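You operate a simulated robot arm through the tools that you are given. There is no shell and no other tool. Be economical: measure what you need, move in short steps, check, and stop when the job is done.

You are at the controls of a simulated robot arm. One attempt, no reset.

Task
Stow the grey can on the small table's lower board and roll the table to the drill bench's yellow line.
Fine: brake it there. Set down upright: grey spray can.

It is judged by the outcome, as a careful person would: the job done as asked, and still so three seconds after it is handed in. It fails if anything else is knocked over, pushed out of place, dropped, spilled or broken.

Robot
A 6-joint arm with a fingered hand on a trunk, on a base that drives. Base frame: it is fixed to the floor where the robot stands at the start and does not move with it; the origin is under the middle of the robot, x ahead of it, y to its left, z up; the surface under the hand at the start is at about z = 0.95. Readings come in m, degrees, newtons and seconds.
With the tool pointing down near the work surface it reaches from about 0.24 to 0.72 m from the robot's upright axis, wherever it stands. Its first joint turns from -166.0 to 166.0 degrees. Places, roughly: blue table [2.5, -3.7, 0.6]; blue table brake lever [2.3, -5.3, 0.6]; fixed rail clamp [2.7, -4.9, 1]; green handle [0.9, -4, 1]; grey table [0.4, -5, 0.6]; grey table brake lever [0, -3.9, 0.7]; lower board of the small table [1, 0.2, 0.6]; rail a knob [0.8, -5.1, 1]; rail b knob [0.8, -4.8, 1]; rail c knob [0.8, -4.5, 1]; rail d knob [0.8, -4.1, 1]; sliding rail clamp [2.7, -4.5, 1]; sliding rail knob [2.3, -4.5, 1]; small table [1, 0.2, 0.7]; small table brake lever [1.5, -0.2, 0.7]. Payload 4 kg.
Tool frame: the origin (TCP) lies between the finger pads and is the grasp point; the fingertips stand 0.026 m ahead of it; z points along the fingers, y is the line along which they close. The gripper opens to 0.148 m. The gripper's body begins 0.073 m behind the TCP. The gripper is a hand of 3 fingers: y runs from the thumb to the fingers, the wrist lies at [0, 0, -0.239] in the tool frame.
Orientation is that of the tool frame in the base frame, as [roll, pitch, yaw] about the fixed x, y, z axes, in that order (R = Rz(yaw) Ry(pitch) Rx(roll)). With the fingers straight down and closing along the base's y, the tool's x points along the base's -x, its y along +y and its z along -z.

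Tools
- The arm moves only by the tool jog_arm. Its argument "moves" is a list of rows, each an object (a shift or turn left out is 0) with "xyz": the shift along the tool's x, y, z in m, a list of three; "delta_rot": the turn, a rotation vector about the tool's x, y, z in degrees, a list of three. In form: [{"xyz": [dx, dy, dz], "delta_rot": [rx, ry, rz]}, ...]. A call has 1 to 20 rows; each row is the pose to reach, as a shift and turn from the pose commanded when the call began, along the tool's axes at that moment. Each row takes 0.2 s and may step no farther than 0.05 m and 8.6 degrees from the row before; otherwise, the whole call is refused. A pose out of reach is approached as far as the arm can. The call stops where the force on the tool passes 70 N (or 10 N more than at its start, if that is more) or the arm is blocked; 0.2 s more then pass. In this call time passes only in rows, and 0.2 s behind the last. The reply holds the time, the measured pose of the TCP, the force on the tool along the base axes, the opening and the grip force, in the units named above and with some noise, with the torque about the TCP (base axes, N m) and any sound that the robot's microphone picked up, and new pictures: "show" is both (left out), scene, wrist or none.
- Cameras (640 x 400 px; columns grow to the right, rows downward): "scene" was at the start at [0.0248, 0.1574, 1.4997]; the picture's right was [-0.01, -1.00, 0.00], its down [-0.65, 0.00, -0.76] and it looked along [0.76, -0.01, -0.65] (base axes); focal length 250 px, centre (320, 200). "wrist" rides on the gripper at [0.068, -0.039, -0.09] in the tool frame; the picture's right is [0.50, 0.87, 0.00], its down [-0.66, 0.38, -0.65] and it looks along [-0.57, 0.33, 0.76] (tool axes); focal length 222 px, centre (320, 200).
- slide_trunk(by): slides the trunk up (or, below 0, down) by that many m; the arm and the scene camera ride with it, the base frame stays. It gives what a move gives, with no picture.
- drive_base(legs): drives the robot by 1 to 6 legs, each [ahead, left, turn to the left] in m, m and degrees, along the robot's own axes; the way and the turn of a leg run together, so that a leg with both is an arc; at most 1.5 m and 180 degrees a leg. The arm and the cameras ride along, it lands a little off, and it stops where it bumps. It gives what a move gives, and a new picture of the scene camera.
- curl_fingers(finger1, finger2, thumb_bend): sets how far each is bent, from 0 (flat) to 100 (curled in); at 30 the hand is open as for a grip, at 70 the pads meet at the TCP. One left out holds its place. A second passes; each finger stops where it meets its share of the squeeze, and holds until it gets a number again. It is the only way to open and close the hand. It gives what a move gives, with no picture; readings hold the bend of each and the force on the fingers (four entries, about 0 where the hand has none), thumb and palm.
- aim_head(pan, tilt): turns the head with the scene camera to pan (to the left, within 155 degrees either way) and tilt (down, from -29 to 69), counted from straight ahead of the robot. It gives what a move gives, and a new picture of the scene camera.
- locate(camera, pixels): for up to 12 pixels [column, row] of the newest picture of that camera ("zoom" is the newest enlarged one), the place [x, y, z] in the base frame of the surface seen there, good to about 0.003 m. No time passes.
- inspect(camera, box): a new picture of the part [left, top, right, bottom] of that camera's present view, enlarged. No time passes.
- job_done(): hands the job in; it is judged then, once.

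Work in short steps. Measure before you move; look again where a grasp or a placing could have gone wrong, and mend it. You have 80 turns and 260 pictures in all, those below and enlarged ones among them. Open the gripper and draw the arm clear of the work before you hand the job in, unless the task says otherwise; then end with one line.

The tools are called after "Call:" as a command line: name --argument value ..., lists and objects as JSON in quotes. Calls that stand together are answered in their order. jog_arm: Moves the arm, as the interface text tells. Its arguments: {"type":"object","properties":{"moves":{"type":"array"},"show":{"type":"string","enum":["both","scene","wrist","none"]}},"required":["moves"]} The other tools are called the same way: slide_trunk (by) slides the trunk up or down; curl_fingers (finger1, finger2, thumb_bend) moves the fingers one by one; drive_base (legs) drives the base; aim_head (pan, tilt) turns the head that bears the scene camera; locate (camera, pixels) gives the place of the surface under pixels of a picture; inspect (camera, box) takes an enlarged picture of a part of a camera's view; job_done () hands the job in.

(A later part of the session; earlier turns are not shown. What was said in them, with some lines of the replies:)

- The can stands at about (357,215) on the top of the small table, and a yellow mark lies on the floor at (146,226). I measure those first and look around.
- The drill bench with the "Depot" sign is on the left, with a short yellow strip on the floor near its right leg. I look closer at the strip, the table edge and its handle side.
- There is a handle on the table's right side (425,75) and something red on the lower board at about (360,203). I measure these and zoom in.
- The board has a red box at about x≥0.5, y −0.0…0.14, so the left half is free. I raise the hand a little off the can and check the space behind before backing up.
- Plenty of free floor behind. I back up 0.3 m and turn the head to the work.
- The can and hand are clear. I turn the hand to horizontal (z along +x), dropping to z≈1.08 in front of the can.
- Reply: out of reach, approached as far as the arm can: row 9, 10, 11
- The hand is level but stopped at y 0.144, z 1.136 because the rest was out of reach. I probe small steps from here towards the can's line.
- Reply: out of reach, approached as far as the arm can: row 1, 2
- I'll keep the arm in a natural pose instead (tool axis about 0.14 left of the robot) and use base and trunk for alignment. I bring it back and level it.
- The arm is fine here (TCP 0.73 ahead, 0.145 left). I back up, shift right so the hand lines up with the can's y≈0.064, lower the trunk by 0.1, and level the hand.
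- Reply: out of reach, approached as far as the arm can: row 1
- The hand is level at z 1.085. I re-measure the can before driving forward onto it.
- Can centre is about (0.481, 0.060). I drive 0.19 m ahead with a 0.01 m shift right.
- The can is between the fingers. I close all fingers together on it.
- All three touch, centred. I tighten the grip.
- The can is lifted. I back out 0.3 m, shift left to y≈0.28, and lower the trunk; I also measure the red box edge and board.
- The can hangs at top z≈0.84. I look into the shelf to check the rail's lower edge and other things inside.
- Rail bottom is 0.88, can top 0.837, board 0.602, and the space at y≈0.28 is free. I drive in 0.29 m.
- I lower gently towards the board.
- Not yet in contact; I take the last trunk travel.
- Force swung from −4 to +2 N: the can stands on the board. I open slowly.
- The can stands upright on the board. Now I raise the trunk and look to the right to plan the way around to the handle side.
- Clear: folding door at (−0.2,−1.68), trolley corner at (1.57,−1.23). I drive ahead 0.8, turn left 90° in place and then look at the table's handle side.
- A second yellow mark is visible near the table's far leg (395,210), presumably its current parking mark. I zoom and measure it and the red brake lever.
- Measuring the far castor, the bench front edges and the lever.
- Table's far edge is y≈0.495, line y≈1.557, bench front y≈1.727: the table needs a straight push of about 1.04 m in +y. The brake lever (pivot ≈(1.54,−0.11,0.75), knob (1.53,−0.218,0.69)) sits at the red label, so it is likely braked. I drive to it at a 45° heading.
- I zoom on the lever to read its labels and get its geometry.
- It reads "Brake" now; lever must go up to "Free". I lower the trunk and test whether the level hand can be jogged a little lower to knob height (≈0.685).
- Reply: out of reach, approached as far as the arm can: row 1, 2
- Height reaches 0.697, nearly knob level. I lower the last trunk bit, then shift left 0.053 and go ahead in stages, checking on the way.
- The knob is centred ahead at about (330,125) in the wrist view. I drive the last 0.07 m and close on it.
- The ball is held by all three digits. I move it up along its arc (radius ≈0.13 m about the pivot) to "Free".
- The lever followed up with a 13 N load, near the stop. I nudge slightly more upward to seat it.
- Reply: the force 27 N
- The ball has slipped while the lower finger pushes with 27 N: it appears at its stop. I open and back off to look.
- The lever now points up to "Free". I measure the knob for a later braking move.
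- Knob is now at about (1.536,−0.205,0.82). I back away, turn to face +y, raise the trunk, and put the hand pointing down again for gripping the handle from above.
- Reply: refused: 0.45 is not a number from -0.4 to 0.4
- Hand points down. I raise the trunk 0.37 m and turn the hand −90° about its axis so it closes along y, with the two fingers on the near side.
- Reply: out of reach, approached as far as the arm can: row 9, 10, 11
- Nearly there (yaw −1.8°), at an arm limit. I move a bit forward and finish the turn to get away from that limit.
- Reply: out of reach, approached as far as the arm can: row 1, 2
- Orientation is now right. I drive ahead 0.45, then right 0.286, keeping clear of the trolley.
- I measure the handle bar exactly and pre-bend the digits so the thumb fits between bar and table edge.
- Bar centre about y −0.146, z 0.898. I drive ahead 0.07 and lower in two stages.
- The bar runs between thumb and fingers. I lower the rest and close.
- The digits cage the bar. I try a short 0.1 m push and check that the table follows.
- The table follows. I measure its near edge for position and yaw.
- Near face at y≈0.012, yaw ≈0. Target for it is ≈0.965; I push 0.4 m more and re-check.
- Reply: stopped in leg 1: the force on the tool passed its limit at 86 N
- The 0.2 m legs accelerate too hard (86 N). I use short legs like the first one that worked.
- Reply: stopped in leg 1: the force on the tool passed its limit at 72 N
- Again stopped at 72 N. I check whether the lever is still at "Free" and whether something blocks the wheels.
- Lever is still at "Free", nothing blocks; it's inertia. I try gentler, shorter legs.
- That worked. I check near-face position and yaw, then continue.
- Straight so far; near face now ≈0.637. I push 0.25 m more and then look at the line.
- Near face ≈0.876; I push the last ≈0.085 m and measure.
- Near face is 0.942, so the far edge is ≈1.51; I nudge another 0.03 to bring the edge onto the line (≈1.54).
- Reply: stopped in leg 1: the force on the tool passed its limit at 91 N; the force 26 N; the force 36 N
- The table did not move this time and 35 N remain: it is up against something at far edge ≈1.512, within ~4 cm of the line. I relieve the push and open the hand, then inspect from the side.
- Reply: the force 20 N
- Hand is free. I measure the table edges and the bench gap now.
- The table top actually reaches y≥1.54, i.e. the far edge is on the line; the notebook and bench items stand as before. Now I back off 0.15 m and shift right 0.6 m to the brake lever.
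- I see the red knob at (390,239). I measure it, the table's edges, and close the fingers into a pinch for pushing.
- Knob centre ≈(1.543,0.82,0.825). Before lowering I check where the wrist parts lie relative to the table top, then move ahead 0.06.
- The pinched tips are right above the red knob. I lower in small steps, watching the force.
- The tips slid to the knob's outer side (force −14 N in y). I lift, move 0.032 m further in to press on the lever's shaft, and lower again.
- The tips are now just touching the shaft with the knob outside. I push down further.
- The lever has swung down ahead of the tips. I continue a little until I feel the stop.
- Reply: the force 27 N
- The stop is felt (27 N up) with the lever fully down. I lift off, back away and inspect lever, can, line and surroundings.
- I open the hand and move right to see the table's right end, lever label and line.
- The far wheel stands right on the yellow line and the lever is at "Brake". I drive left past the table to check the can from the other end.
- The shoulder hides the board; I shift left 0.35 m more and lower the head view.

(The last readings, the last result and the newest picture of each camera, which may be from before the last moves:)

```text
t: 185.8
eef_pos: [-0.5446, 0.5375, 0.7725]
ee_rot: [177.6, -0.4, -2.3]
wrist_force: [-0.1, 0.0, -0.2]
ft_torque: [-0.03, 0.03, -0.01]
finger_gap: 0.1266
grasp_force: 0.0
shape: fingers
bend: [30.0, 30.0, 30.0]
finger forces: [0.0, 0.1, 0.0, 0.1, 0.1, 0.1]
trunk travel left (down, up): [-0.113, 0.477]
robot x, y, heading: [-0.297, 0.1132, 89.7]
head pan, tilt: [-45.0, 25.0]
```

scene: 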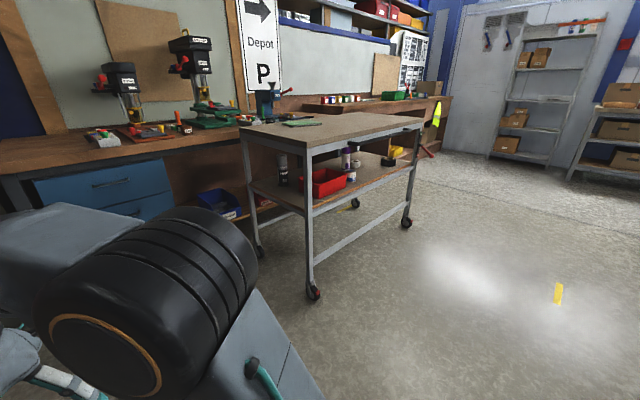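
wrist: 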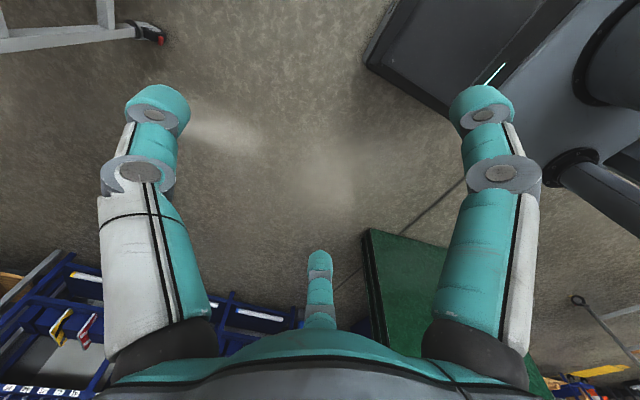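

Call:
inspect --camera "scene" --box '[220, 100, 440, 270]'

Call:
locate --camera "scene" --pixels '[[282, 168], [282, 180], [283, 157]]'

```text
2.35 times, centred on (330, 185) of scene
```

zoom: 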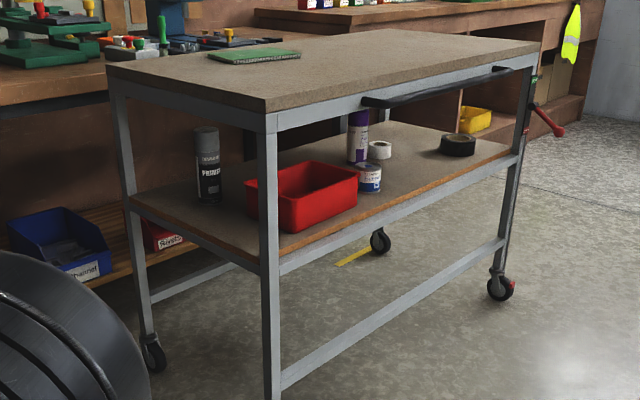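

```text
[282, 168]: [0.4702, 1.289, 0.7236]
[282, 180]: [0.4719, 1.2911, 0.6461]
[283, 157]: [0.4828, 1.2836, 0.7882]
```

The grey can stands upright on the lower board, and everything else on the table is in place. A castor is on the yellow line, the lever is down at "Brake", and the hand is open and clear, so I hand in.

Call:
job_done

```text
The job is handed in.
```

The grey can is standing upright on the small table's lower board, and the table is at the drill bench's yellow line with its brake on.
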